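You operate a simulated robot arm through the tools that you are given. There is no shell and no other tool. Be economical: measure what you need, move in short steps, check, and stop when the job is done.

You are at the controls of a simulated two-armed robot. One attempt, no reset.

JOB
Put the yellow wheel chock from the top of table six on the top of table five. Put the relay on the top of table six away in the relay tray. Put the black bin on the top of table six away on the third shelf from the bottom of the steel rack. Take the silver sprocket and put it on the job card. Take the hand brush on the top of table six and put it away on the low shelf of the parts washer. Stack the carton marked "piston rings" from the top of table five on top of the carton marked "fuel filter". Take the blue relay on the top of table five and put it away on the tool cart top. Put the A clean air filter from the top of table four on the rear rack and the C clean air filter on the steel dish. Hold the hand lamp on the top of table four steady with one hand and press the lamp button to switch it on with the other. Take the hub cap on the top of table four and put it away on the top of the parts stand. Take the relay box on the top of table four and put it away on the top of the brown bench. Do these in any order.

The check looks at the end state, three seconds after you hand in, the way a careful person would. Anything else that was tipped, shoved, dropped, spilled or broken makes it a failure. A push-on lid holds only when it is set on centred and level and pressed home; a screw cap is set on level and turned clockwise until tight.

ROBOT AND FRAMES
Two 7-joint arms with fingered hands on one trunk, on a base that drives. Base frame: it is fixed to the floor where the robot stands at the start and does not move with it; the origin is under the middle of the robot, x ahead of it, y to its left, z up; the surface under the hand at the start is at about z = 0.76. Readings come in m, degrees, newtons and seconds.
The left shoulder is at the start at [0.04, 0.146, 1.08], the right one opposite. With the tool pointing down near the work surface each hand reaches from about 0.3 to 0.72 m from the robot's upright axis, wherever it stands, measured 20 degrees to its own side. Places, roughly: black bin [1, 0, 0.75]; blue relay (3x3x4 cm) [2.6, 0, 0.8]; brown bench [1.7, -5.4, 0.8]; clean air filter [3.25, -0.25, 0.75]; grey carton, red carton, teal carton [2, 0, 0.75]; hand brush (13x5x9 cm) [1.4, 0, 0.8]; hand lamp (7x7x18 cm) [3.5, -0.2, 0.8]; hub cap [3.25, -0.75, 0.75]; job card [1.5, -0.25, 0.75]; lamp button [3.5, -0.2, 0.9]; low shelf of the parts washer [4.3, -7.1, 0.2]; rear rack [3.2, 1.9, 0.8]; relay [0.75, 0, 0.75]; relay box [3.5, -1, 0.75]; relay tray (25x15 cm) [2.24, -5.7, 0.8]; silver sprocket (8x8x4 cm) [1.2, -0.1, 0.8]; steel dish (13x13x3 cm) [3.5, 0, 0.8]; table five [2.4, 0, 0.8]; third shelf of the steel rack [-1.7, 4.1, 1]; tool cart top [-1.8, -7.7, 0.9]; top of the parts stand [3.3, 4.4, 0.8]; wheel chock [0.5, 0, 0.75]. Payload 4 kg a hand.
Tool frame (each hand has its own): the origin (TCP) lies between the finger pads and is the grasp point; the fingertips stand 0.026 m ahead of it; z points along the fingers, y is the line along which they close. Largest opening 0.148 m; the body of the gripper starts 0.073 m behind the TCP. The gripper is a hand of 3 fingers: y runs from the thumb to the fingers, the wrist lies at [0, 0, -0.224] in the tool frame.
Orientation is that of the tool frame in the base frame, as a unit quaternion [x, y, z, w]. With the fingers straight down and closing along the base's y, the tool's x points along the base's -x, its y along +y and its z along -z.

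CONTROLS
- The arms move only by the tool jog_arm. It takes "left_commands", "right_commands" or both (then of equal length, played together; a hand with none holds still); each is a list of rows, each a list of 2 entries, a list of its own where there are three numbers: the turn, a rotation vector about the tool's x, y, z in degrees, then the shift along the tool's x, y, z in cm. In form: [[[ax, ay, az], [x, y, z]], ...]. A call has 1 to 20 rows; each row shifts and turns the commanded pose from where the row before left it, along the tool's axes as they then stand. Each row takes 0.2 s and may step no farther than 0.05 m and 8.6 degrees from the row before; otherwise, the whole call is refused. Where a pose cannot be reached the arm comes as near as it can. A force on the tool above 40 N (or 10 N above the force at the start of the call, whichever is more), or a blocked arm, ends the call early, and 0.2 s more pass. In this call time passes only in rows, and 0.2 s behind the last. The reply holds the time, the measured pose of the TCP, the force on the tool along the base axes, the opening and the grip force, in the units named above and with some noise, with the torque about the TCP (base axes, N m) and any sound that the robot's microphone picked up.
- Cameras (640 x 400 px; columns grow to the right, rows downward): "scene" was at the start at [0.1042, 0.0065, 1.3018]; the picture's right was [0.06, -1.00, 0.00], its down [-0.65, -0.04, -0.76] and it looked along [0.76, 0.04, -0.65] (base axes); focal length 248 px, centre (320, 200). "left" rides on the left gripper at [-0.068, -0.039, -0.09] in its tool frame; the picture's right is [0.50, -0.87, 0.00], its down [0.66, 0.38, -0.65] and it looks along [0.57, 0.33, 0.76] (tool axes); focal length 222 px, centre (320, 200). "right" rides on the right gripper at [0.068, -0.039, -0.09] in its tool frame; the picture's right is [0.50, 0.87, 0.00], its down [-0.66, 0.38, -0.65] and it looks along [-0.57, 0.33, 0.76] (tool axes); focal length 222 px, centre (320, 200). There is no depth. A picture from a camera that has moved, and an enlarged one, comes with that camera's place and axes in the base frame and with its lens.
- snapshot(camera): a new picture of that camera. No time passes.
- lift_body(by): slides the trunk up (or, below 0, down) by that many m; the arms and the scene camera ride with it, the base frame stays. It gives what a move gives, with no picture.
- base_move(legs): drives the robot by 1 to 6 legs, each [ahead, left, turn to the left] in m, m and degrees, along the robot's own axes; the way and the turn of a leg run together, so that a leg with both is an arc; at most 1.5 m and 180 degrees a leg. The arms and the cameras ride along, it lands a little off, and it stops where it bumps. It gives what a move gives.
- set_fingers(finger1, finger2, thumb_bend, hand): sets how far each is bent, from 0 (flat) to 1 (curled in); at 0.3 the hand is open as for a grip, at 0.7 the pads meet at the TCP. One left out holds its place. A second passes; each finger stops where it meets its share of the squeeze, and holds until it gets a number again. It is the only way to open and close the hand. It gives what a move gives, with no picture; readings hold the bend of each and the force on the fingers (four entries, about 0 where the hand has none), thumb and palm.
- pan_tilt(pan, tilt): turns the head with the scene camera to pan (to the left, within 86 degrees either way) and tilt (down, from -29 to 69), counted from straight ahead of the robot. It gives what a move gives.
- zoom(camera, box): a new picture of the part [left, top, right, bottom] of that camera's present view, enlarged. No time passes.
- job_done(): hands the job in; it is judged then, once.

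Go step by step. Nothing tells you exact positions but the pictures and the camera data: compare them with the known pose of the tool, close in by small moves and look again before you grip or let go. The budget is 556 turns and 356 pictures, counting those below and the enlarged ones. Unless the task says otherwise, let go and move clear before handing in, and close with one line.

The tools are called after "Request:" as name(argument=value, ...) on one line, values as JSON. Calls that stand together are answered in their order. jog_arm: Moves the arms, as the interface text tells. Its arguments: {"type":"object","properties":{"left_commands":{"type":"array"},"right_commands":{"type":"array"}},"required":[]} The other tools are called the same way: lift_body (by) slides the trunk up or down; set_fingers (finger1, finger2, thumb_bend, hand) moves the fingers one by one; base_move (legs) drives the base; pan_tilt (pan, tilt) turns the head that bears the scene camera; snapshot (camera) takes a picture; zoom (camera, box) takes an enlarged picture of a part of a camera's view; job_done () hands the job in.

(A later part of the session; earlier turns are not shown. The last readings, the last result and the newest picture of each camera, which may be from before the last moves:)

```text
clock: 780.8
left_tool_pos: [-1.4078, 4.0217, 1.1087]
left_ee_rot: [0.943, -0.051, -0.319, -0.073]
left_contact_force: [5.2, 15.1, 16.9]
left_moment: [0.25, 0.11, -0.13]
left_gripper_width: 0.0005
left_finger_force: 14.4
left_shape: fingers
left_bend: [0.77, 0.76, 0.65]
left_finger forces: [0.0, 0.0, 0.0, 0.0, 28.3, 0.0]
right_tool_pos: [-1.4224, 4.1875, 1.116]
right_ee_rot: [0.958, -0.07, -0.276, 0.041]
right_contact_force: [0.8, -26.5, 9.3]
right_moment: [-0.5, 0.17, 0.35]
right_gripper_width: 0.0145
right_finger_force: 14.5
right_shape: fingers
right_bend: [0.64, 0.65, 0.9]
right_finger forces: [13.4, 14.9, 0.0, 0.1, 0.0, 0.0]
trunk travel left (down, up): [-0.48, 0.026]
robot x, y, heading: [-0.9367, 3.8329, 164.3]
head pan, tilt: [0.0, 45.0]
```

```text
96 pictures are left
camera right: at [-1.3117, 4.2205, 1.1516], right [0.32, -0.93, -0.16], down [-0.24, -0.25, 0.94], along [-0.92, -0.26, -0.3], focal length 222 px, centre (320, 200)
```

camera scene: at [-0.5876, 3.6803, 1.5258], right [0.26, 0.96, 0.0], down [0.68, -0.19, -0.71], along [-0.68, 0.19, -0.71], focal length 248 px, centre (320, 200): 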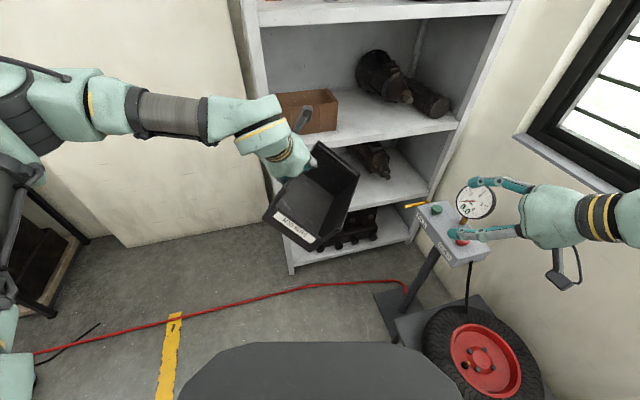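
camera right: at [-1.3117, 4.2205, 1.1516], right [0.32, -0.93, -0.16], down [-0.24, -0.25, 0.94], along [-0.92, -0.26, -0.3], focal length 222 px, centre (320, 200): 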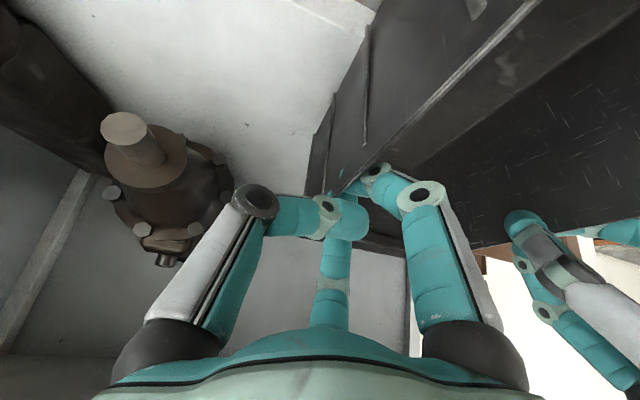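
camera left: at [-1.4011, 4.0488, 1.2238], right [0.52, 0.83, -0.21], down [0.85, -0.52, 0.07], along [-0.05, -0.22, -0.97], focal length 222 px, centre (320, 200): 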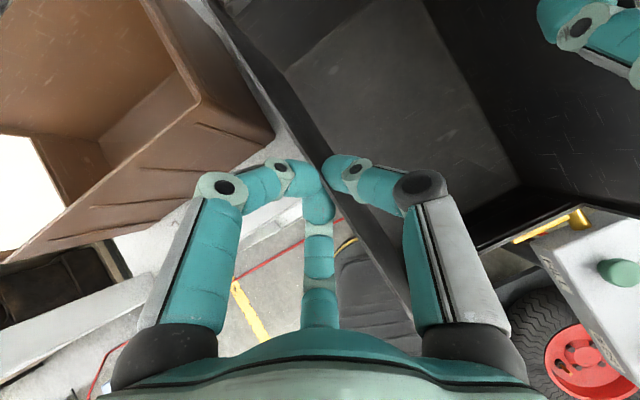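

Resting on the shelf edge. Relieving the left hand slightly, opening the right hand and lifting it straight up.

Request:
jog_arm(left_commands=[[[0, 0, 0], [-0.3, -0.06, -0.38]]], right_commands=[[[0, 0, 0], [-0.2, 0.4, -0.3]]])

Request:
set_fingers(hand="right", finger1=0.5, finger2=0.5, thumb_bend=0.5)

Request:
jog_arm(right_commands=[[[0, 0, 0], [-1.03, 0.23, -1.7]], [[0, 0, 0], [-1.55, 0.35, -2.54]], [[0, 0, 0], [-1.55, 0.35, -2.54]], [[0, 0, 0], [-1.55, 0.35, -2.54]]])

Request:
snapshot(camera="left")

```text
clock: 781.2
left_tool_pos: [-1.4079, 4.0213, 1.1083]
left_ee_rot: [0.944, -0.051, -0.317, -0.072]
left_contact_force: [-0.3, 18.1, 14.0]
left_moment: [0.24, 0.18, -0.08]
left_gripper_width: 0.0008
left_finger_force: 14.1
left_shape: fingers
left_bend: [0.77, 0.76, 0.65]
left_finger forces: [0.0, 0.0, 0.0, 0.1, 28.8, 0.0]
right_tool_pos: [-1.4222, 4.1858, 1.1151]
right_ee_rot: [0.958, -0.072, -0.274, 0.039]
right_contact_force: [-0.1, -20.6, 4.7]
right_moment: [-0.35, 0.09, 0.23]
right_gripper_width: 0.0144
right_finger_force: 11.7
right_shape: fingers
right_bend: [0.65, 0.71, 0.9]
right_finger forces: [10.7, 12.1, 0.0, 0.0, 0.1, 0.0]
trunk travel left (down, up): [-0.48, 0.026]
robot x, y, heading: [-0.9377, 3.8366, 164.5]
head pan, tilt: [0.0, 45.0]
```

```text
clock: 782.2
left_tool_pos: [-1.4082, 4.022, 1.1084]
left_ee_rot: [0.945, -0.05, -0.317, -0.068]
left_contact_force: [-3.8, 2.2, 11.1]
left_moment: [0.01, 0.17, 0.09]
left_gripper_width: 0.001
left_finger_force: 9.7
left_shape: fingers
left_bend: [0.77, 0.76, 0.72]
left_finger forces: [0.0, 0.1, 0.0, 0.1, 21.1, 0.0]
right_tool_pos: [-1.4232, 4.1874, 1.1156]
right_ee_rot: [0.958, -0.071, -0.275, 0.04]
right_contact_force: [2.5, -0.1, 5.3]
right_moment: [-0.05, 0.25, 0.04]
right_gripper_width: 0.0618
right_finger_force: 2.2
right_shape: fingers
right_bend: [0.5, 0.49, 0.5]
right_finger forces: [0.1, 5.0, 0.0, 0.0, 0.1, 0.1]
trunk travel left (down, up): [-0.48, 0.026]
robot x, y, heading: [-0.937, 3.838, 164.3]
head pan, tilt: [0.0, 45.0]
```

```text
clock: 783.2
left_tool_pos: [-1.4075, 4.0212, 1.1091]
left_ee_rot: [0.945, -0.052, -0.316, -0.07]
left_contact_force: [0.0, -0.3, 1.1]
left_moment: [-0.06, 0.01, 0.04]
left_gripper_width: 0.0
left_finger_force: 8.7
left_shape: fingers
left_bend: [0.77, 0.76, 0.72]
left_finger forces: [0.0, 0.0, 0.1, 0.1, 18.2, 0.0]
right_tool_pos: [-1.4218, 4.1865, 1.2255]
right_ee_rot: [0.958, -0.072, -0.274, 0.039]
right_contact_force: [0.2, 0.0, 0.0]
right_moment: [-0.05, 0.02, 0.03]
right_gripper_width: 0.0618
right_finger_force: 0.2
right_shape: fingers
right_bend: [0.5, 0.5, 0.5]
right_finger forces: [0.0, 0.1, 0.0, 0.1, 0.0, 0.1]
trunk travel left (down, up): [-0.48, 0.026]
robot x, y, heading: [-0.9392, 3.8346, 164.4]
head pan, tilt: [0.0, 45.0]
```

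```text
95 pictures are left
camera left: at [-1.4016, 4.049, 1.2239], right [0.52, 0.83, -0.22], down [0.85, -0.51, 0.08], along [-0.04, -0.23, -0.97], focal length 222 px, centre (320, 200)
```

left: 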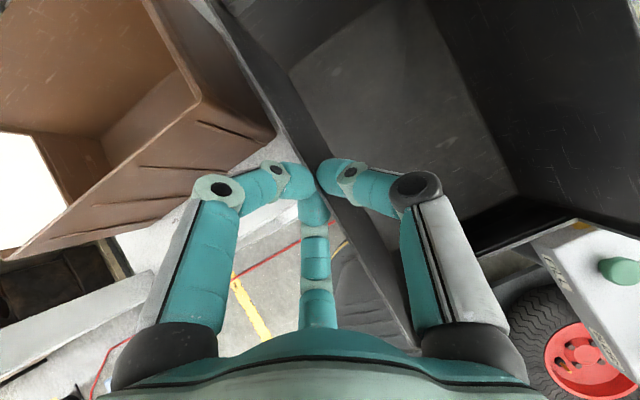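

The bin stayed square. Pushing it in 4 cm with the left hand's grip.

Request:
jog_arm(left_commands=[[[0, 0, 0], [-1.55, 0.3, 1.15]], [[0, 0, 0], [-1.55, 0.3, 1.15]]])

Request:
snapshot(camera="left")

```text
clock: 783.8
left_tool_pos: [-1.4399, 4.0322, 1.108]
left_ee_rot: [0.944, -0.055, -0.317, -0.068]
left_contact_force: [4.6, -8.6, 1.2]
left_moment: [-0.27, -0.07, 0.2]
left_gripper_width: 0.0001
left_finger_force: 7.2
left_shape: fingers
left_bend: [0.77, 0.76, 0.74]
left_finger forces: [0.1, 0.0, 0.0, 0.0, 15.3, 0.0]
right_tool_pos: [-1.4184, 4.1943, 1.2248]
right_ee_rot: [0.957, -0.073, -0.277, 0.043]
right_contact_force: [-0.2, -0.1, -0.6]
right_moment: [-0.02, 0.0, 0.0]
right_gripper_width: 0.0615
right_finger_force: 0.1
right_shape: fingers
right_bend: [0.5, 0.5, 0.5]
right_finger forces: [0.0, 0.1, 0.0, 0.0, 0.0, 0.0]
trunk travel left (down, up): [-0.48, 0.026]
robot x, y, heading: [-0.934, 3.8356, 164.3]
head pan, tilt: [0.0, 45.0]
```

```text
94 pictures are left
camera left: at [-1.4337, 4.06, 1.2229], right [0.52, 0.82, -0.22], down [0.85, -0.52, 0.08], along [-0.05, -0.23, -0.97], focal length 222 px, centre (320, 200)
```

left: 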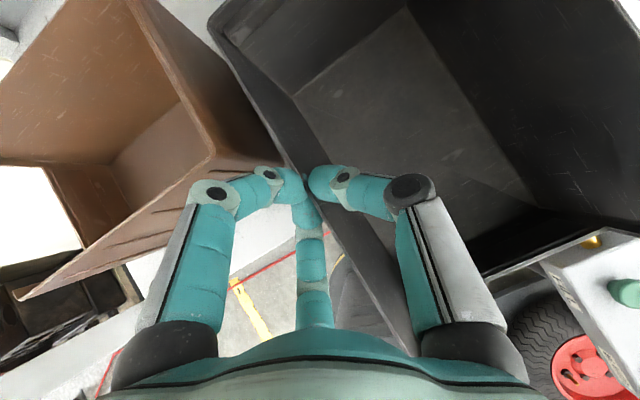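

Both hands can't go further beside the neighbours, so I'll push from inside: right fist into the bin against its rear wall.

Request:
set_fingers(hand="right", finger1=0.75, finger2=0.75, thumb_bend=0.75)

Request:
jog_arm(right_commands=[[[0, 0, 0], [-0.77, 4.39, 1.12]], [[0, 0, 0], [-0.77, 4.0, 1.12]], [[0, 0, 0], [2.49, -0.58, 4.0]], [[0, 0, 0], [2.49, -0.58, 4.0]], [[0, 0, 0], [2.49, -0.58, 4.0]], [[0, 0, 0], [1.8, -0.4, 2.9]]])

Request:
snapshot(camera="left")

```text
clock: 784.8
left_tool_pos: [-1.4403, 4.0307, 1.1072]
left_ee_rot: [0.944, -0.053, -0.319, -0.066]
left_contact_force: [3.9, -4.8, 2.5]
left_moment: [-0.23, -0.03, 0.14]
left_gripper_width: 0.0001
left_finger_force: 8.9
left_shape: fingers
left_bend: [0.77, 0.76, 0.74]
left_finger forces: [0.0, 0.1, 0.0, 0.0, 17.0, 0.1]
right_tool_pos: [-1.4185, 4.1939, 1.2246]
right_ee_rot: [0.957, -0.073, -0.276, 0.043]
right_contact_force: [0.4, -0.5, -0.5]
right_moment: [-0.04, 0.03, -0.01]
right_gripper_width: 0.0
right_finger_force: 0.0
right_shape: fingers
right_bend: [0.73, 0.73, 0.72]
right_finger forces: [0.1, 0.0, 0.1, 0.1, 0.1, 0.0]
trunk travel left (down, up): [-0.48, 0.026]
robot x, y, heading: [-0.9389, 3.8372, 164.5]
head pan, tilt: [0.0, 45.0]
```

```text
clock: 786.2
left_tool_pos: [-1.441, 4.0318, 1.1078]
left_ee_rot: [0.945, -0.054, -0.317, -0.066]
left_contact_force: [2.3, -6.1, 4.8]
left_moment: [-0.19, -0.09, 0.18]
left_gripper_width: 0.0
left_finger_force: 9.3
left_shape: fingers
left_bend: [0.77, 0.76, 0.74]
left_finger forces: [0.1, 0.0, 0.1, 0.0, 19.1, 0.1]
right_tool_pos: [-1.4512, 4.1149, 1.0487]
right_ee_rot: [0.957, -0.073, -0.277, 0.042]
right_contact_force: [1.6, 3.1, 1.3]
right_moment: [-0.21, 0.16, 0.18]
right_gripper_width: 0.0001
right_finger_force: 0.1
right_shape: fingers
right_bend: [0.73, 0.73, 0.72]
right_finger forces: [0.0, 0.1, 0.0, 0.0, 0.1, 0.1]
trunk travel left (down, up): [-0.48, 0.026]
robot x, y, heading: [-0.9331, 3.8309, 164.5]
head pan, tilt: [0.0, 45.0]
```

```text
93 pictures are left
camera left: at [-1.4348, 4.0591, 1.2226], right [0.52, 0.82, -0.22], down [0.85, -0.51, 0.08], along [-0.05, -0.23, -0.97], focal length 222 px, centre (320, 200)
```

left: 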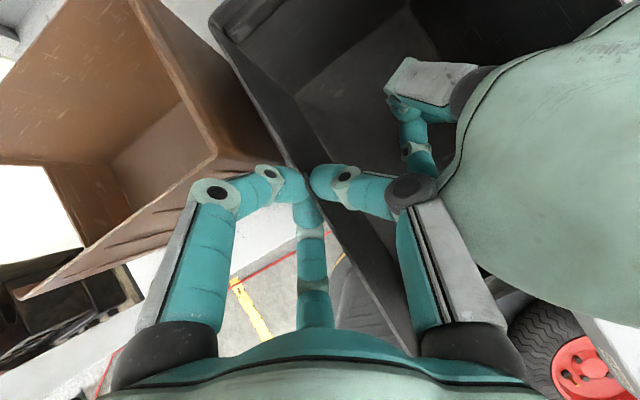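

Request:
jog_arm(right_commands=[[[0, 0, 0], [0.8, -0.18, 1.26]], [[0, 0, 0], [0.53, -0.12, 0.84]]])

Request:
set_fingers(hand="left", finger1=0.6, finger2=0.6, thumb_bend=0.58)

Request:
jog_arm(left_commands=[[[0, 0, 0], [-1.27, -0.24, -1.53]], [[0, 0, 0], [-1.9, -0.37, -2.3]], [[0, 0, 0], [-1.9, -0.37, -2.3]], [[0, 0, 0], [-0.63, -0.12, -0.77]], [[0, 0, 0], [3.1, -0.46, -2.5]], [[0, 0, 0], [3.1, -0.46, -2.5]]])

Request:
snapshot(camera="scene")

```text
clock: 786.8
left_tool_pos: [-1.4413, 4.0307, 1.1085]
left_ee_rot: [0.944, -0.053, -0.317, -0.067]
left_contact_force: [2.3, -4.9, 3.8]
left_moment: [-0.18, -0.04, 0.15]
left_gripper_width: 0.0
left_finger_force: 8.8
left_shape: fingers
left_bend: [0.77, 0.76, 0.74]
left_finger forces: [0.0, 0.0, 0.1, 0.0, 17.8, 0.0]
right_tool_pos: [-1.4513, 4.1138, 1.0233]
right_ee_rot: [0.958, -0.072, -0.275, 0.042]
right_contact_force: [0.5, 0.5, 0.3]
right_moment: [-0.02, -0.04, 0.0]
right_gripper_width: 0.0
right_finger_force: 0.1
right_shape: fingers
right_bend: [0.73, 0.73, 0.72]
right_finger forces: [0.0, 0.1, 0.0, 0.0, 0.0, 0.0]
trunk travel left (down, up): [-0.48, 0.026]
robot x, y, heading: [-0.9367, 3.8355, 164.4]
head pan, tilt: [0.0, 45.0]
```

```text
clock: 787.8
left_tool_pos: [-1.4413, 4.0313, 1.1078]
left_ee_rot: [0.944, -0.053, -0.318, -0.066]
left_contact_force: [0.5, -2.2, -0.2]
left_moment: [-0.04, -0.04, 0.11]
left_gripper_width: 0.0357
left_finger_force: 1.0
left_shape: fingers
left_bend: [0.61, 0.6, 0.57]
left_finger forces: [2.0, 0.6, 0.1, 0.0, 0.0, 0.1]
right_tool_pos: [-1.4518, 4.1137, 1.023]
right_ee_rot: [0.958, -0.072, -0.276, 0.044]
right_contact_force: [-0.1, 0.9, -0.4]
right_moment: [-0.01, -0.02, 0.01]
right_gripper_width: 0.0
right_finger_force: 0.1
right_shape: fingers
right_bend: [0.73, 0.73, 0.72]
right_finger forces: [0.0, 0.0, 0.0, 0.0, 0.1, 0.1]
trunk travel left (down, up): [-0.48, 0.026]
robot x, y, heading: [-0.9376, 3.8366, 164.6]
head pan, tilt: [0.0, 45.0]
```

```text
clock: 789.2
left_tool_pos: [-1.3788, 4.0237, 1.195]
left_ee_rot: [0.946, -0.049, -0.314, -0.066]
left_contact_force: [-7.7, -13.6, -4.6]
left_moment: [0.24, -0.14, 0.01]
left_gripper_width: 0.0296
left_finger_force: 0.0
left_shape: fingers
left_bend: [0.6, 0.6, 0.57]
left_finger forces: [0.0, 0.0, 0.1, 0.0, 0.0, 0.1]
right_tool_pos: [-1.4634, 4.112, 1.021]
right_ee_rot: [0.959, -0.074, -0.272, 0.04]
right_contact_force: [0.4, -0.2, 0.2]
right_moment: [0.02, 0.02, 0.01]
right_gripper_width: 0.0
right_finger_force: 0.1
right_shape: fingers
right_bend: [0.73, 0.73, 0.72]
right_finger forces: [0.1, 0.0, 0.0, 0.0, 0.0, 0.0]
trunk travel left (down, up): [-0.48, 0.026]
robot x, y, heading: [-0.939, 3.8361, 164.5]
head pan, tilt: [0.0, 45.0]
```

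```text
92 pictures are left
camera scene: at [-1.0331, 3.8655, 1.5261], right [0.27, 0.96, 0.0], down [0.68, -0.19, -0.71], along [-0.68, 0.19, -0.71], focal length 248 px, centre (320, 200)
```

scene: 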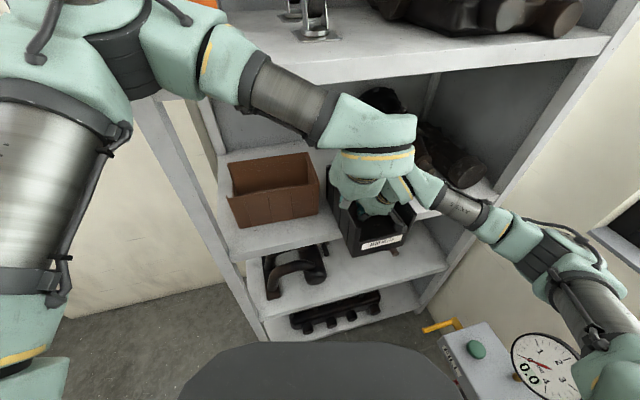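

Request:
jog_arm(left_commands=[[[0, 0, 0], [0, 4.0, -0.7]], [[0, 0, 0], [0, 4.0, -0.7]], [[0, 0, 0], [0, 4.0, -0.7]], [[0, 0, 0], [3.1, -0.46, -2.5]], [[0, 0, 0], [3.1, -0.46, -2.5]]])

Request:
jog_arm(right_commands=[[[0, 0, 0], [-1.67, 0.23, 1.07]], [[0, 0, 0], [-1.67, 0.23, 1.07]], [[0, 0, 0], [-1.67, 0.23, 1.07]]])

Request:
zoom(camera="scene", box=[200, 80, 480, 300])

```text
clock: 790.4
left_tool_pos: [-1.299, 3.9021, 1.205]
left_ee_rot: [0.946, -0.051, -0.313, -0.068]
left_contact_force: [0.4, 0.3, -1.1]
left_moment: [0.0, 0.01, 0.05]
left_gripper_width: 0.0344
left_finger_force: 0.0
left_shape: fingers
left_bend: [0.6, 0.6, 0.57]
left_finger forces: [0.1, 0.1, 0.0, 0.1, 0.1, 0.0]
right_tool_pos: [-1.4624, 4.1101, 1.0185]
right_ee_rot: [0.959, -0.072, -0.271, 0.041]
right_contact_force: [0.0, -0.1, 0.1]
right_moment: [-0.03, 0.03, -0.01]
right_gripper_width: 0.0
right_finger_force: 0.1
right_shape: fingers
right_bend: [0.73, 0.73, 0.72]
right_finger forces: [0.1, 0.1, 0.0, 0.0, 0.0, 0.1]
trunk travel left (down, up): [-0.48, 0.026]
robot x, y, heading: [-0.9375, 3.8332, 164.5]
head pan, tilt: [0.0, 45.0]
```

```text
clock: 791.2
left_tool_pos: [-1.3007, 3.9007, 1.2042]
left_ee_rot: [0.946, -0.052, -0.313, -0.07]
left_contact_force: [-0.8, 0.3, 0.4]
left_moment: [0.01, 0.03, -0.02]
left_gripper_width: 0.0346
left_finger_force: 0.1
left_shape: fingers
left_bend: [0.6, 0.6, 0.57]
left_finger forces: [0.0, 0.0, 0.0, 0.0, 0.0, 0.0]
right_tool_pos: [-1.5244, 4.1087, 1.0166]
right_ee_rot: [0.96, -0.073, -0.269, 0.039]
right_contact_force: [0.3, -0.5, -0.6]
right_moment: [-0.05, 0.02, 0.02]
right_gripper_width: 0.0001
right_finger_force: 0.1
right_shape: fingers
right_bend: [0.73, 0.73, 0.72]
right_finger forces: [0.1, 0.0, 0.1, 0.0, 0.0, 0.0]
trunk travel left (down, up): [-0.48, 0.026]
robot x, y, heading: [-0.9371, 3.8351, 164.7]
head pan, tilt: [0.0, 45.0]
```

```text
1.82 times, centred on (340, 190) of scene
camera zoom: at [-1.0366, 3.8639, 1.5258], right [0.27, 0.96, 0.0], down [0.68, -0.19, -0.71], along [-0.68, 0.19, -0.71], focal length 451 px, centre (284, 218)
```

zoom: 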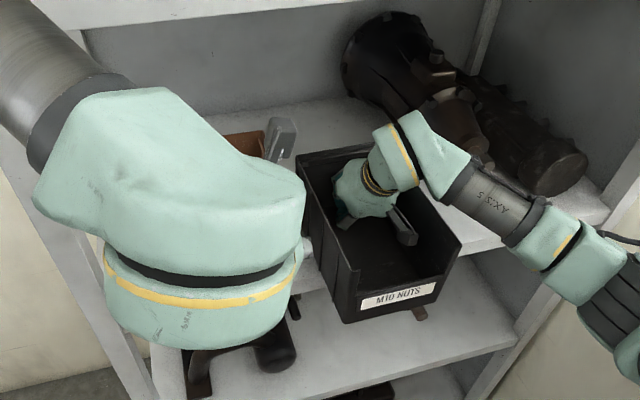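

Request:
jog_arm(right_commands=[[[0, 0, 0], [-1.67, 0.23, 1.07]], [[0, 0, 0], [-1.67, 0.23, 1.07]], [[0, 0, 0], [-1.67, 0.23, 1.07]], [[0, 0, 0], [-1.67, 0.23, 1.07]], [[0, 0, 0], [-1.67, 0.23, 1.07]]])

Request:
zoom(camera="scene", box=[200, 80, 480, 300])

```text
clock: 792.4
left_tool_pos: [-1.3013, 3.9012, 1.2046]
left_ee_rot: [0.946, -0.05, -0.313, -0.069]
left_contact_force: [0.6, 0.1, -0.2]
left_moment: [0.01, 0.05, 0.01]
left_gripper_width: 0.0345
left_finger_force: 0.0
left_shape: fingers
left_bend: [0.6, 0.6, 0.57]
left_finger forces: [0.0, 0.1, 0.1, 0.1, 0.1, 0.0]
right_tool_pos: [-1.6264, 4.1064, 1.0172]
right_ee_rot: [0.96, -0.071, -0.269, 0.04]
right_contact_force: [1.5, -0.2, 1.1]
right_moment: [0.05, 0.01, 0.01]
right_gripper_width: 0.0
right_finger_force: 0.6
right_shape: fingers
right_bend: [0.73, 0.73, 0.72]
right_finger forces: [0.0, 0.9, 0.1, 0.0, 0.0, 0.0]
trunk travel left (down, up): [-0.48, 0.026]
robot x, y, heading: [-0.9344, 3.8343, 164.5]
head pan, tilt: [0.0, 45.0]
```

```text
1.82 times, centred on (340, 190) of scene
camera zoom: at [-1.0365, 3.8637, 1.5259], right [0.27, 0.96, 0.0], down [0.68, -0.19, -0.71], along [-0.68, 0.19, -0.71], focal length 451 px, centre (284, 218)
```

zoom: 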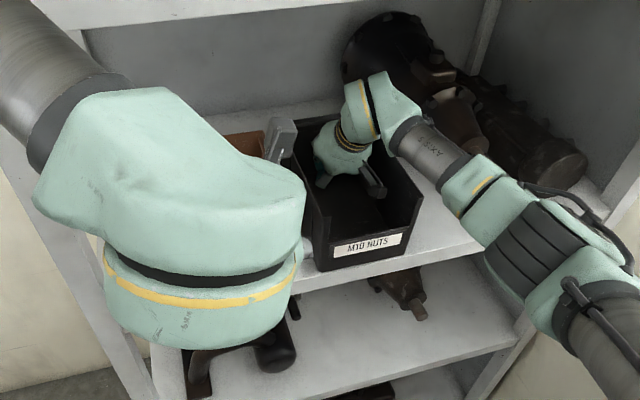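

The bin is fully on the shelf. A last 1.5 cm nudge, then withdrawing the fist: up 6 cm, then straight back out.

Request:
jog_arm(right_commands=[[[0, 0, 0], [-1.25, 0.17, 0.8]], [[0, 0, 0], [1.67, -0.23, -1.07]], [[0, 0, 0], [-1.57, 0.37, -2.53]], [[0, 0, 0], [-1.57, 0.37, -2.53]], [[0, 0, 0], [3.34, -0.46, -2.15]], [[0, 0, 0], [3.34, -0.46, -2.15]], [[0, 0, 0], [3.34, -0.46, -2.15]], [[0, 0, 0], [3.34, -0.46, -2.15]], [[0, 0, 0], [3.34, -0.46, -2.15]], [[0, 0, 0], [3.34, -0.46, -2.15]]])

Request:
base_move(legs=[[-0.2, 0.03, 0]])

Request:
jog_arm(left_commands=[[[0, 0, 0], [3.1, -0.46, -2.5]], [[0, 0, 0], [3.1, 3, -2.5]]])

Request:
snapshot(camera="scene")

```text
clock: 794.6
left_tool_pos: [-1.2988, 3.9011, 1.2051]
left_ee_rot: [0.946, -0.052, -0.313, -0.069]
left_contact_force: [-0.3, -0.3, -0.3]
left_moment: [0.04, 0.0, 0.01]
left_gripper_width: 0.0345
left_finger_force: 0.1
left_shape: fingers
left_bend: [0.6, 0.6, 0.57]
left_finger forces: [0.1, 0.0, 0.0, 0.0, 0.0, 0.0]
right_tool_pos: [-1.3789, 4.1089, 1.0787]
right_ee_rot: [0.959, -0.073, -0.27, 0.04]
right_contact_force: [0.9, -0.1, -0.6]
right_moment: [0.03, 0.01, -0.02]
right_gripper_width: 0.0
right_finger_force: 0.1
right_shape: fingers
right_bend: [0.73, 0.73, 0.72]
right_finger forces: [0.1, 0.0, 0.1, 0.0, 0.1, 0.0]
trunk travel left (down, up): [-0.48, 0.026]
robot x, y, heading: [-0.9393, 3.8333, 164.6]
head pan, tilt: [0.0, 45.0]
```

```text
clock: 796.2
left_tool_pos: [-1.1158, 3.8199, 1.2028]
left_ee_rot: [0.946, -0.053, -0.311, -0.07]
left_contact_force: [-0.2, 0.4, 0.2]
left_moment: [-0.02, 0.0, -0.02]
left_gripper_width: 0.0345
left_finger_force: 0.0
left_shape: fingers
left_bend: [0.6, 0.6, 0.57]
left_finger forces: [0.0, 0.0, 0.1, 0.0, 0.0, 0.0]
right_tool_pos: [-1.1957, 4.027, 1.0772]
right_ee_rot: [0.96, -0.073, -0.269, 0.04]
right_contact_force: [-0.6, -0.3, -0.7]
right_moment: [0.01, 0.04, 0.0]
right_gripper_width: 0.0002
right_finger_force: 0.1
right_shape: fingers
right_bend: [0.73, 0.73, 0.72]
right_finger forces: [0.1, 0.0, 0.0, 0.0, 0.1, 0.0]
trunk travel left (down, up): [-0.48, 0.026]
robot x, y, heading: [-0.751, 3.7525, 164.5]
head pan, tilt: [0.0, 45.0]
```

```text
clock: 796.8
left_tool_pos: [-1.054, 3.8343, 1.225]
left_ee_rot: [0.946, -0.052, -0.312, -0.067]
left_contact_force: [0.1, 0.1, 0.9]
left_moment: [0.0, 0.01, 0.04]
left_gripper_width: 0.0344
left_finger_force: 0.0
left_shape: fingers
left_bend: [0.6, 0.6, 0.57]
left_finger forces: [0.0, 0.1, 0.1, 0.0, 0.1, 0.0]
left hand out of reach, approached as far as the arm can: row 1, 2
right_tool_pos: [-1.193, 4.0276, 1.0788]
right_ee_rot: [0.959, -0.073, -0.27, 0.041]
right_contact_force: [-0.2, -1.0, 0.1]
right_moment: [-0.02, 0.0, -0.04]
right_gripper_width: 0.0
right_finger_force: 0.0
right_shape: fingers
right_bend: [0.73, 0.73, 0.72]
right_finger forces: [0.0, 0.0, 0.0, 0.0, 0.0, 0.0]
trunk travel left (down, up): [-0.48, 0.026]
robot x, y, heading: [-0.7479, 3.7531, 164.4]
head pan, tilt: [0.0, 45.0]
```

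```text
89 pictures are left
camera scene: at [-0.8486, 3.7835, 1.5258], right [0.27, 0.96, 0.0], down [0.68, -0.19, -0.71], along [-0.68, 0.19, -0.71], focal length 248 px, centre (320, 200)
```

scene: 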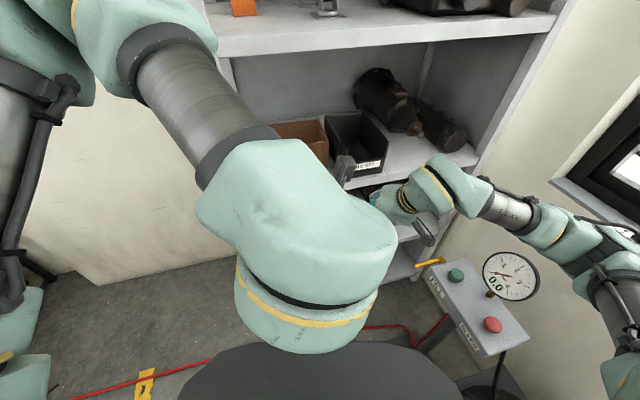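

The black bin stands on the third shelf. I'll back off and check that the brown bin wasn't displaced.

Request:
base_move(legs=[[-0.45, 0.05, 15.5]])

Request:
pan_tilt(pan=-5, tilt=20)

Request:
zoom(camera="scene", box=[240, 130, 480, 280])

```text
clock: 799.6
left_tool_pos: [-0.6266, 3.6377, 1.2238]
left_ee_rot: [0.946, 0.07, -0.317, -0.028]
left_contact_force: [-0.1, -0.3, 0.1]
left_moment: [0.0, 0.02, -0.02]
left_gripper_width: 0.0343
left_finger_force: 0.2
left_shape: fingers
left_bend: [0.6, 0.6, 0.57]
left_finger forces: [0.1, 0.1, 0.0, 0.0, 0.0, 0.1]
right_tool_pos: [-0.8108, 3.7899, 1.077]
right_ee_rot: [0.961, 0.051, -0.262, 0.075]
right_contact_force: [0.7, -0.7, 0.1]
right_moment: [-0.02, -0.02, 0.05]
right_gripper_width: 0.0001
right_finger_force: 0.0
right_shape: fingers
right_bend: [0.73, 0.73, 0.72]
right_finger forces: [0.1, 0.0, 0.0, 0.0, 0.0, 0.0]
trunk travel left (down, up): [-0.48, 0.026]
robot x, y, heading: [-0.3091, 3.6364, 179.5]
head pan, tilt: [0.0, 45.0]
```

```text
clock: 800.5
left_tool_pos: [-0.6255, 3.6383, 1.2243]
left_ee_rot: [0.945, 0.072, -0.317, -0.027]
left_contact_force: [-0.1, 0.2, 0.0]
left_moment: [0.0, -0.01, -0.01]
left_gripper_width: 0.0347
left_finger_force: 0.1
left_shape: fingers
left_bend: [0.6, 0.6, 0.57]
left_finger forces: [0.0, 0.0, 0.1, 0.1, 0.0, 0.0]
right_tool_pos: [-0.8091, 3.7918, 1.0782]
right_ee_rot: [0.961, 0.05, -0.262, 0.073]
right_contact_force: [0.2, 0.1, -0.4]
right_moment: [0.01, -0.02, -0.01]
right_gripper_width: 0.0003
right_finger_force: 0.1
right_shape: fingers
right_bend: [0.73, 0.73, 0.72]
right_finger forces: [0.0, 0.0, 0.0, 0.1, 0.1, 0.1]
trunk travel left (down, up): [-0.48, 0.026]
robot x, y, heading: [-0.3143, 3.6346, 179.2]
head pan, tilt: [-5.0, 20.0]
```

```text
2.67 times, centred on (360, 205) of scene
camera zoom: at [-0.4239, 3.6497, 1.5645], right [0.1, 0.99, 0.0], down [0.34, -0.03, -0.94], along [-0.93, 0.1, -0.34], focal length 661 px, centre (213, 187)
```

zoom: 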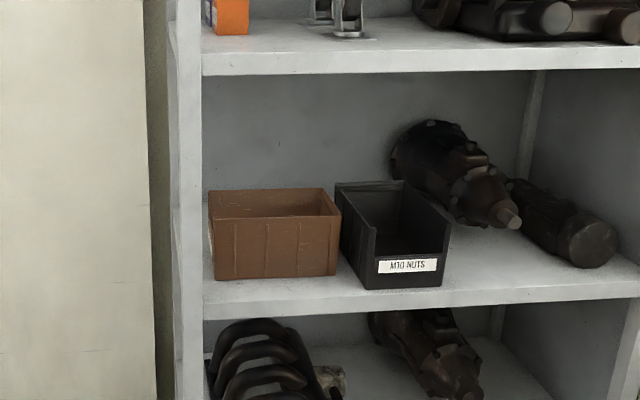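

Both bins are fine, the brown one unmoved. Now returning east in reverse along y≈3.18 with the hands drawn in.

Request:
base_move(legs=[[0, 0.45, 0.8], [-1.5, 0, 0], [-1.5, 0, 0]])

Request:
jog_arm(left_commands=[[[0, 8, 0], [0, 0, 0]], [[0, 8, 0], [0, 0, 0]], [[0, 8, 0], [0, 0, 0]], [[0, 8, 0], [0, 0, 0]], [[0, 6, 0], [0, 0, 0]], [[-6, 0, 0], [0, 0, 0]], [[-6, 0, 0], [0, 0, 0]]], right_commands=[[[0, 8, 0], [0, 0, 0]], [[0, 8, 0], [0, 0, 0]], [[0, 8, 0], [0, 0, 0]], [[0, 8, 0], [0, 0, 0]], [[0, 0, 0], [0, 0, 0]], [[0, 0, 0], [0, 0, 0]], [[0, 0, 0], [0, 0, 0]]])

```text
clock: 817.5
left_tool_pos: [2.4415, 3.1322, 1.2245]
left_ee_rot: [0.946, 0.05, -0.318, -0.033]
left_contact_force: [0.1, 0.9, -0.4]
left_moment: [0.02, 0.04, -0.01]
left_gripper_width: 0.0345
left_finger_force: 0.0
left_shape: fingers
left_bend: [0.6, 0.6, 0.57]
left_finger forces: [0.0, 0.0, 0.0, 0.0, 0.1, 0.0]
right_tool_pos: [2.2639, 3.2926, 1.0787]
right_ee_rot: [0.962, 0.03, -0.264, 0.068]
right_contact_force: [0.0, -0.4, -0.4]
right_moment: [0.0, 0.04, 0.03]
right_gripper_width: 0.0003
right_finger_force: 0.1
right_shape: fingers
right_bend: [0.73, 0.73, 0.72]
right_finger forces: [0.1, 0.0, 0.0, 0.1, 0.0, 0.1]
trunk travel left (down, up): [-0.48, 0.026]
robot x, y, heading: [2.7569, 3.1173, 176.6]
head pan, tilt: [-5.0, 20.0]
```

```text
clock: 819.1
left_tool_pos: [2.4417, 3.1329, 1.2244]
left_ee_rot: [0.998, 0.036, 0.012, 0.056]
left_contact_force: [-0.1, 1.1, 0.6]
left_moment: [-0.02, -0.03, -0.04]
left_gripper_width: 0.0347
left_finger_force: 0.0
left_shape: fingers
left_bend: [0.6, 0.6, 0.57]
left_finger forces: [0.0, 0.0, 0.0, 0.0, 0.0, 0.0]
right_tool_pos: [2.265, 3.2928, 1.079]
right_ee_rot: [0.997, 0.048, 0.012, 0.057]
right_contact_force: [0.1, 0.8, -0.1]
right_moment: [-0.03, -0.03, 0.01]
right_gripper_width: 0.0001
right_finger_force: 0.1
right_shape: fingers
right_bend: [0.73, 0.73, 0.72]
right_finger forces: [0.0, 0.0, 0.0, 0.0, 0.0, 0.0]
trunk travel left (down, up): [-0.48, 0.026]
robot x, y, heading: [2.7531, 3.1205, 176.8]
head pan, tilt: [-5.0, 20.0]
```

Request:
jog_arm(left_commands=[[[6.4, 0, 0], [0, 3, 0]], [[0, 0, 0], [0, 4, 0]], [[0, 0, 0], [-2, 4, 0]]], right_commands=[[[6.4, 0, 0], [0, 0, 0]], [[0, 0, 0], [0, 0, -4]], [[0, 0, 0], [0, 0, -4]]])

Request:
base_move(legs=[[-1.2, 0, 0], [0, 0, -31], [-0.37, 0.34, 0]])

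```text
clock: 819.9
left_tool_pos: [2.4344, 3.018, 1.2294]
left_ee_rot: [0.999, 0.036, 0.009, -0.001]
left_contact_force: [0.4, 0.2, 0.4]
left_moment: [-0.02, 0.03, 0.0]
left_gripper_width: 0.0345
left_finger_force: 0.1
left_shape: fingers
left_bend: [0.6, 0.6, 0.57]
left_finger forces: [0.0, 0.0, 0.1, 0.0, 0.0, 0.1]
right_tool_pos: [2.2655, 3.2899, 1.16]
right_ee_rot: [0.999, 0.049, 0.008, 0.001]
right_contact_force: [-1.4, 0.6, -0.8]
right_moment: [0.03, 0.01, -0.03]
right_gripper_width: 0.0
right_finger_force: 0.0
right_shape: fingers
right_bend: [0.73, 0.73, 0.72]
right_finger forces: [0.1, 0.0, 0.0, 0.0, 0.0, 0.0]
trunk travel left (down, up): [-0.48, 0.026]
robot x, y, heading: [2.7573, 3.1155, 176.7]
head pan, tilt: [-5.0, 20.0]
```

```text
clock: 830.1
left_tool_pos: [3.741, 2.6638, 1.2283]
left_ee_rot: [0.977, -0.212, 0.012, 0.004]
left_contact_force: [-0.4, 0.5, 0.5]
left_moment: [-0.06, -0.02, -0.03]
left_gripper_width: 0.0345
left_finger_force: 0.0
left_shape: fingers
left_bend: [0.6, 0.6, 0.57]
left_finger forces: [0.0, 0.0, 0.1, 0.0, 0.1, 0.0]
right_tool_pos: [3.7229, 2.9842, 1.1573]
right_ee_rot: [0.98, -0.199, 0.01, 0.005]
right_contact_force: [-0.5, 0.4, 0.0]
right_moment: [-0.01, -0.01, -0.06]
right_gripper_width: 0.0
right_finger_force: 0.0
right_shape: fingers
right_bend: [0.73, 0.73, 0.72]
right_finger forces: [0.1, 0.0, 0.0, 0.1, 0.0, 0.0]
trunk travel left (down, up): [-0.48, 0.026]
robot x, y, heading: [4.0737, 2.5943, 148.0]
head pan, tilt: [-5.0, 20.0]
```

Request:
base_move(legs=[[0, 0, -28], [-0.327, 0.293, 0], [0, 0, -30], [-1.0, 0, 0], [-1.15, 0, 0], [0, 0, 90]])

Request:
pan_tilt(pan=0, tilt=45)

Request:
snapshot(camera="scene")

```text
clock: 849.8
left_tool_pos: [3.6234, -0.1126, 1.2286]
left_ee_rot: [0.998, 0.062, 0.011, -0.001]
left_contact_force: [-0.4, 0.0, -0.5]
left_moment: [0.0, 0.01, 0.0]
left_gripper_width: 0.0345
left_finger_force: 0.1
left_shape: fingers
left_bend: [0.6, 0.6, 0.57]
left_finger forces: [0.0, 0.0, 0.1, 0.0, 0.0, 0.0]
right_tool_pos: [3.4388, 0.1505, 1.1595]
right_ee_rot: [0.997, 0.074, 0.008, 0.001]
right_contact_force: [0.6, -0.2, 0.1]
right_moment: [0.02, -0.03, -0.01]
right_gripper_width: 0.0
right_finger_force: 0.1
right_shape: fingers
right_bend: [0.73, 0.73, 0.72]
right_finger forces: [0.0, 0.0, 0.0, 0.0, 0.0, 0.0]
trunk travel left (down, up): [-0.48, 0.026]
robot x, y, heading: [3.9396, 0.0011, 179.5]
head pan, tilt: [-5.0, 20.0]
```

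```text
clock: 850.7
left_tool_pos: [3.6233, -0.1131, 1.2287]
left_ee_rot: [0.998, 0.062, 0.011, 0.0]
left_contact_force: [-0.6, -0.1, -0.1]
left_moment: [0.01, 0.0, -0.04]
left_gripper_width: 0.0346
left_finger_force: 0.1
left_shape: fingers
left_bend: [0.6, 0.6, 0.57]
left_finger forces: [0.0, 0.0, 0.0, 0.0, 0.0, 0.0]
right_tool_pos: [3.4398, 0.1511, 1.1588]
right_ee_rot: [0.997, 0.074, 0.008, 0.001]
right_contact_force: [0.1, 0.0, 0.0]
right_moment: [-0.03, 0.02, 0.05]
right_gripper_width: 0.0001
right_finger_force: 0.0
right_shape: fingers
right_bend: [0.73, 0.73, 0.72]
right_finger forces: [0.0, 0.1, 0.0, 0.0, 0.0, 0.1]
trunk travel left (down, up): [-0.48, 0.026]
robot x, y, heading: [3.9403, 0.0039, 179.9]
head pan, tilt: [0.0, 45.0]
```

```text
87 pictures are left
camera scene: at [3.8385, 0.0047, 1.5259], right [0.01, 1.0, 0.0], down [0.71, 0.0, -0.71], along [-0.71, 0.0, -0.71], focal length 248 px, centre (320, 200)
```

scene: 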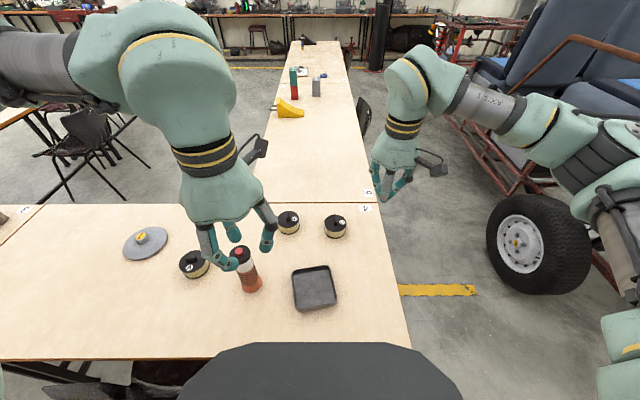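

I see the filters, lamp and dish clearly. Zooming to read the labels.

Request:
zoom(camera="scene", box=[170, 195, 370, 320])

```text
3.20 times, centred on (270, 258) of scene
camera zoom: at [3.8385, 0.0047, 1.5259], right [0.01, 1.0, 0.0], down [0.71, 0.0, -0.71], along [-0.71, 0.0, -0.71], focal length 793 px, centre (480, 16)
```

zoom: 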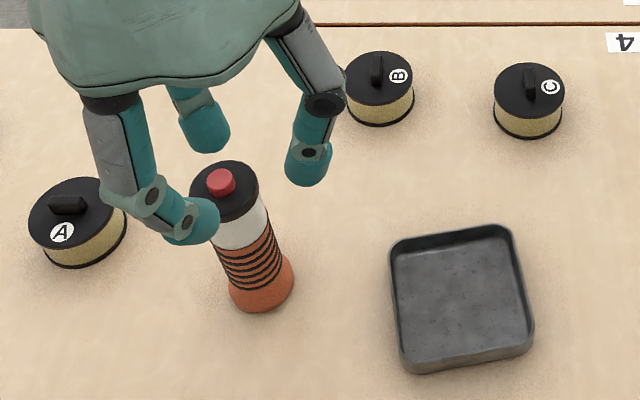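

A, B and C are identified. Lowering the trunk and bringing the right hand, tilted 20°, over filter C at ≈(3.26, 0.061).

Request:
lift_body(by=-0.2)

Request:
set_fingers(hand="right", finger1=0.3, finger2=0.3, thumb_bend=0.3)

Request:
jog_arm(right_commands=[[[0, -6.67, 0], [0, 0, 0]], [[0, -6.67, 0], [0, 0, 0]], [[0, -6.67, 0], [0, 0, 0]], [[0, 0, 0], [-3.13, 1.51, 3.1]], [[0, 0, 0], [-3.13, 1.51, 3.1]], [[0, 0, 0], [-3.13, 1.51, 3.1]], [[0, 0, 0], [-3.13, 1.51, 3.1]]])

Request:
snapshot(camera="right")

```text
clock: 852.9
left_tool_pos: [3.6226, -0.1137, 1.0284]
left_ee_rot: [0.998, 0.062, 0.01, 0.001]
left_contact_force: [0.2, 0.7, -0.6]
left_moment: [0.03, -0.02, -0.01]
left_gripper_width: 0.0345
left_finger_force: 0.0
left_shape: fingers
left_bend: [0.6, 0.6, 0.57]
left_finger forces: [0.0, 0.0, 0.1, 0.0, 0.1, 0.0]
right_tool_pos: [3.4406, 0.1513, 0.9583]
right_ee_rot: [0.997, 0.073, 0.008, 0.002]
right_contact_force: [0.6, -0.7, 0.4]
right_moment: [0.0, 0.0, 0.02]
right_gripper_width: 0.0
right_finger_force: 0.1
right_shape: fingers
right_bend: [0.73, 0.73, 0.72]
right_finger forces: [0.0, 0.1, 0.1, 0.0, 0.0, 0.1]
trunk travel left (down, up): [-0.28, 0.226]
robot x, y, heading: [3.9406, 0.002, 179.5]
head pan, tilt: [0.0, 45.0]
```

```text
clock: 853.9
left_tool_pos: [3.6232, -0.1132, 1.0277]
left_ee_rot: [0.998, 0.062, 0.01, 0.0]
left_contact_force: [1.1, 0.5, -0.3]
left_moment: [0.0, 0.03, -0.01]
left_gripper_width: 0.0344
left_finger_force: 0.1
left_shape: fingers
left_bend: [0.6, 0.6, 0.57]
left_finger forces: [0.1, 0.0, 0.0, 0.0, 0.0, 0.1]
right_tool_pos: [3.4398, 0.1505, 0.9583]
right_ee_rot: [0.997, 0.075, 0.009, 0.001]
right_contact_force: [-0.7, 0.4, -0.5]
right_moment: [0.01, 0.01, -0.01]
right_gripper_width: 0.1269
right_finger_force: 0.1
right_shape: fingers
right_bend: [0.3, 0.3, 0.3]
right_finger forces: [0.1, 0.1, 0.0, 0.1, 0.0, 0.0]
trunk travel left (down, up): [-0.28, 0.226]
robot x, y, heading: [3.9406, 0.002, 179.7]
head pan, tilt: [0.0, 45.0]
```

```text
clock: 855.5
left_tool_pos: [3.6236, -0.1146, 1.0276]
left_ee_rot: [0.998, 0.062, 0.012, -0.001]
left_contact_force: [-0.4, -0.1, -0.2]
left_moment: [-0.04, -0.04, 0.01]
left_gripper_width: 0.0345
left_finger_force: 0.1
left_shape: fingers
left_bend: [0.6, 0.6, 0.57]
left_finger forces: [0.1, 0.0, 0.0, 0.0, 0.0, 0.0]
right_tool_pos: [3.2911, 0.0666, 0.8838]
right_ee_rot: [0.984, 0.072, -0.164, 0.014]
right_contact_force: [-0.7, -0.6, 0.8]
right_moment: [0.03, 0.0, -0.01]
right_gripper_width: 0.1265
right_finger_force: 0.1
right_shape: fingers
right_bend: [0.3, 0.3, 0.3]
right_finger forces: [0.1, 0.0, 0.0, 0.0, 0.0, 0.1]
trunk travel left (down, up): [-0.28, 0.226]
robot x, y, heading: [3.9428, 0.0025, 179.4]
head pan, tilt: [0.0, 45.0]
```

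```text
85 pictures are left
camera right: at [3.3795, 0.1202, 0.9462], right [0.6, -0.79, -0.16], down [-0.35, -0.43, 0.83], along [-0.72, -0.44, -0.53], focal length 222 px, centre (320, 200)
```

right: 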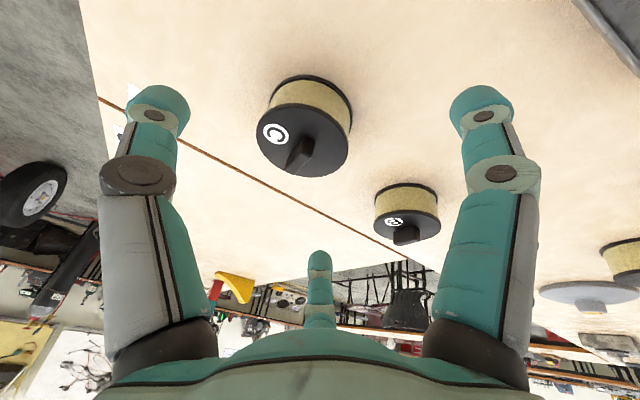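

Request:
jog_arm(right_commands=[[[0, 0, 0], [-0.18, -0.34, 3.3]], [[0, 0, 0], [-0.18, -0.34, 3.3]], [[0, 0, 0], [-0.18, -0.34, 2.9]]])

Request:
snapshot(camera="right")

```text
clock: 856.3
left_tool_pos: [3.6254, -0.1129, 1.0289]
left_ee_rot: [0.998, 0.061, 0.01, 0.0]
left_contact_force: [0.1, 0.2, 0.2]
left_moment: [0.04, -0.05, 0.02]
left_gripper_width: 0.0346
left_finger_force: 0.0
left_shape: fingers
left_bend: [0.6, 0.6, 0.57]
left_finger forces: [0.0, 0.0, 0.0, 0.0, 0.0, 0.1]
right_tool_pos: [3.249, 0.073, 0.808]
right_ee_rot: [0.982, 0.071, -0.174, 0.018]
right_contact_force: [1.8, 3.6, 14.7]
right_moment: [-0.33, -1.18, 0.25]
right_gripper_width: 0.1317
right_finger_force: 6.8
right_shape: fingers
right_bend: [0.25, 0.3, 0.3]
right_finger forces: [14.0, 0.0, 0.0, 0.0, 0.0, 0.1]
trunk travel left (down, up): [-0.28, 0.226]
robot x, y, heading: [3.9405, -0.0014, 179.6]
head pan, tilt: [0.0, 45.0]
stopped in row 3 (right hand): the force on the tool passed its limit at 43 N (the readings are from after the stop); the commanded pose is now the measured one
```

```text
84 pictures are left
camera right: at [3.3374, 0.126, 0.869], right [0.59, -0.79, -0.16], down [-0.33, -0.42, 0.84], along [-0.74, -0.44, -0.51], focal length 222 px, centre (320, 200)
```

right: 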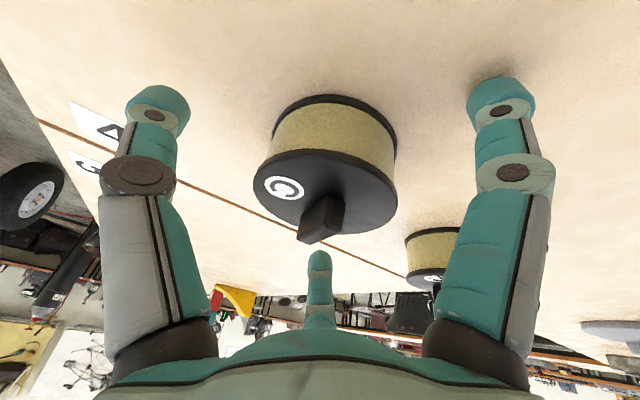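

The near finger touched the table; raising 2 cm, reducing the tilt to 12°, and lowering again.

Request:
jog_arm(right_commands=[[[0, 0, 0], [-0.65, 0, -1.9]], [[0, 8, 0], [0, 0, 0]], [[0, 0, 0], [0.3, 0.1, 1.45]], [[0, 0, 0], [0.15, 0, 0.7]]])

Request:
set_fingers(hand="right", finger1=0.6, finger2=0.6, thumb_bend=0.6)

Request:
snapshot(camera="right")

```text
clock: 857.3
left_tool_pos: [3.6236, -0.1126, 1.0285]
left_ee_rot: [0.998, 0.062, 0.01, 0.0]
left_contact_force: [-1.2, 0.8, -0.8]
left_moment: [0.02, 0.06, -0.01]
left_gripper_width: 0.0345
left_finger_force: 0.0
left_shape: fingers
left_bend: [0.6, 0.6, 0.57]
left_finger forces: [0.0, 0.0, 0.0, 0.1, 0.0, 0.1]
right_tool_pos: [3.2503, 0.0705, 0.8024]
right_ee_rot: [0.992, 0.073, -0.104, 0.011]
right_contact_force: [-0.4, 0.7, -0.5]
right_moment: [0.02, -0.01, 0.01]
right_gripper_width: 0.1272
right_finger_force: 0.1
right_shape: fingers
right_bend: [0.3, 0.3, 0.3]
right_finger forces: [0.0, 0.0, 0.0, 0.0, 0.1, 0.0]
trunk travel left (down, up): [-0.28, 0.226]
robot x, y, heading: [3.9416, -0.0024, 180.0]
head pan, tilt: [0.0, 45.0]
```

```text
clock: 858.3
left_tool_pos: [3.6244, -0.1131, 1.0293]
left_ee_rot: [0.998, 0.061, 0.01, 0.0]
left_contact_force: [-0.1, -0.2, 0.9]
left_moment: [-0.02, 0.0, -0.02]
left_gripper_width: 0.0349
left_finger_force: 0.0
left_shape: fingers
left_bend: [0.6, 0.6, 0.57]
left_finger forces: [0.0, 0.1, 0.0, 0.0, 0.0, 0.1]
right_tool_pos: [3.2506, 0.0709, 0.8034]
right_ee_rot: [0.992, 0.071, -0.105, 0.01]
right_contact_force: [-0.2, 0.7, 3.7]
right_moment: [0.08, -0.04, 0.03]
right_gripper_width: 0.0664
right_finger_force: 15.5
right_shape: fingers
right_bend: [0.48, 0.48, 0.53]
right_finger forces: [9.4, 9.3, 0.0, 0.1, 12.0, 0.1]
trunk travel left (down, up): [-0.28, 0.226]
robot x, y, heading: [3.9392, 0.0014, 179.7]
head pan, tilt: [0.0, 45.0]
```

```text
83 pictures are left
camera right: at [3.3287, 0.1233, 0.8766], right [0.61, -0.79, -0.1], down [-0.45, -0.44, 0.78], along [-0.66, -0.43, -0.62], focal length 222 px, centre (320, 200)
```

right: 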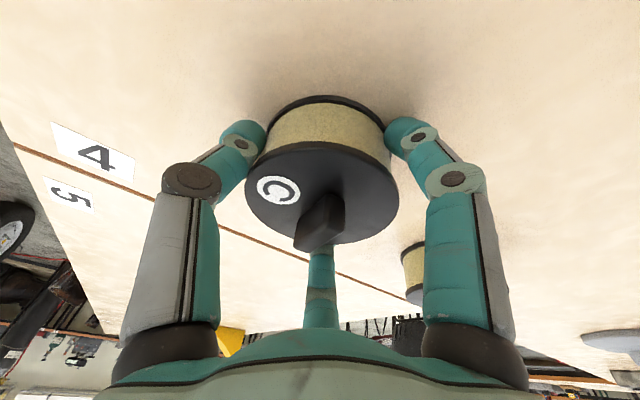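

Gripped. Lifting C and carrying it over the dish while the left hand moves aside.

Request:
jog_arm(right_commands=[[[0, 0, 0], [-1.0, 0, -4.7]], [[0, 0, 0], [-1.0, 0, -4.7]], [[0, 0, 0], [0, 0, 0]], [[0, 0, 0], [0, 0, 0]], [[0, 0, 0], [3.51, 1.98, -0.745]], [[0, 0, 0], [3.51, 1.98, -0.745]], [[0, 0, 0], [3.51, 1.98, -0.745]], [[0, 0, 0], [3.51, 1.98, -0.745]], [[0, 0, 0], [3.51, 1.98, -0.745]], [[0, 0, 0], [3.51, 1.98, -0.745]]], left_commands=[[[0, 0, 0], [0, 4, 0]], [[0, 0, 0], [0, 4, 0]], [[0, 0, 0], [0, 4, 0]], [[0, 0, 0], [0, 4, 0]], [[0, 0, 0], [0, 0, 0]], [[0, 0, 0], [0, 0, 0]], [[0, 0, 0], [0, 0, 0]], [[0, 0, 0], [0, 0, 0]], [[0, 0, 0], [0, 0, 0]], [[0, 0, 0], [0, 0, 0]]])

Request:
zoom(camera="scene", box=[200, 160, 420, 320])

```text
clock: 860.5
left_tool_pos: [3.6409, -0.2718, 1.0263]
left_ee_rot: [0.998, 0.061, 0.011, -0.001]
left_contact_force: [1.0, -0.2, 0.8]
left_moment: [0.03, 0.01, 0.03]
left_gripper_width: 0.0346
left_finger_force: 0.1
left_shape: fingers
left_bend: [0.6, 0.6, 0.57]
left_finger forces: [0.0, 0.0, 0.0, 0.0, 0.0, 0.0]
right_tool_pos: [3.4798, -0.0165, 0.9055]
right_ee_rot: [0.992, 0.071, -0.105, 0.011]
right_contact_force: [-0.6, -0.4, 0.0]
right_moment: [0.02, 0.0, -0.02]
right_gripper_width: 0.0659
right_finger_force: 14.3
right_shape: fingers
right_bend: [0.47, 0.48, 0.53]
right_finger forces: [8.9, 9.1, 0.0, 0.1, 11.4, 0.1]
trunk travel left (down, up): [-0.28, 0.226]
robot x, y, heading: [3.9436, 0.0011, 179.6]
head pan, tilt: [0.0, 45.0]
```

```text
2.50 times, centred on (310, 240) of scene
camera zoom: at [3.839, 0.0041, 1.3254], right [0.01, 1.0, 0.0], down [0.71, 0.0, -0.71], along [-0.71, 0.0, -0.71], focal length 620 px, centre (345, 100)
```

zoom: 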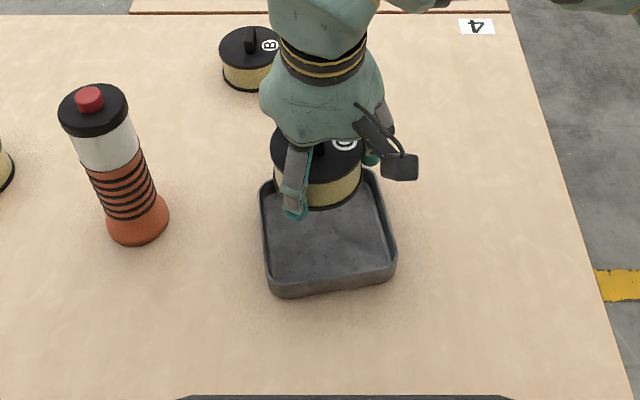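

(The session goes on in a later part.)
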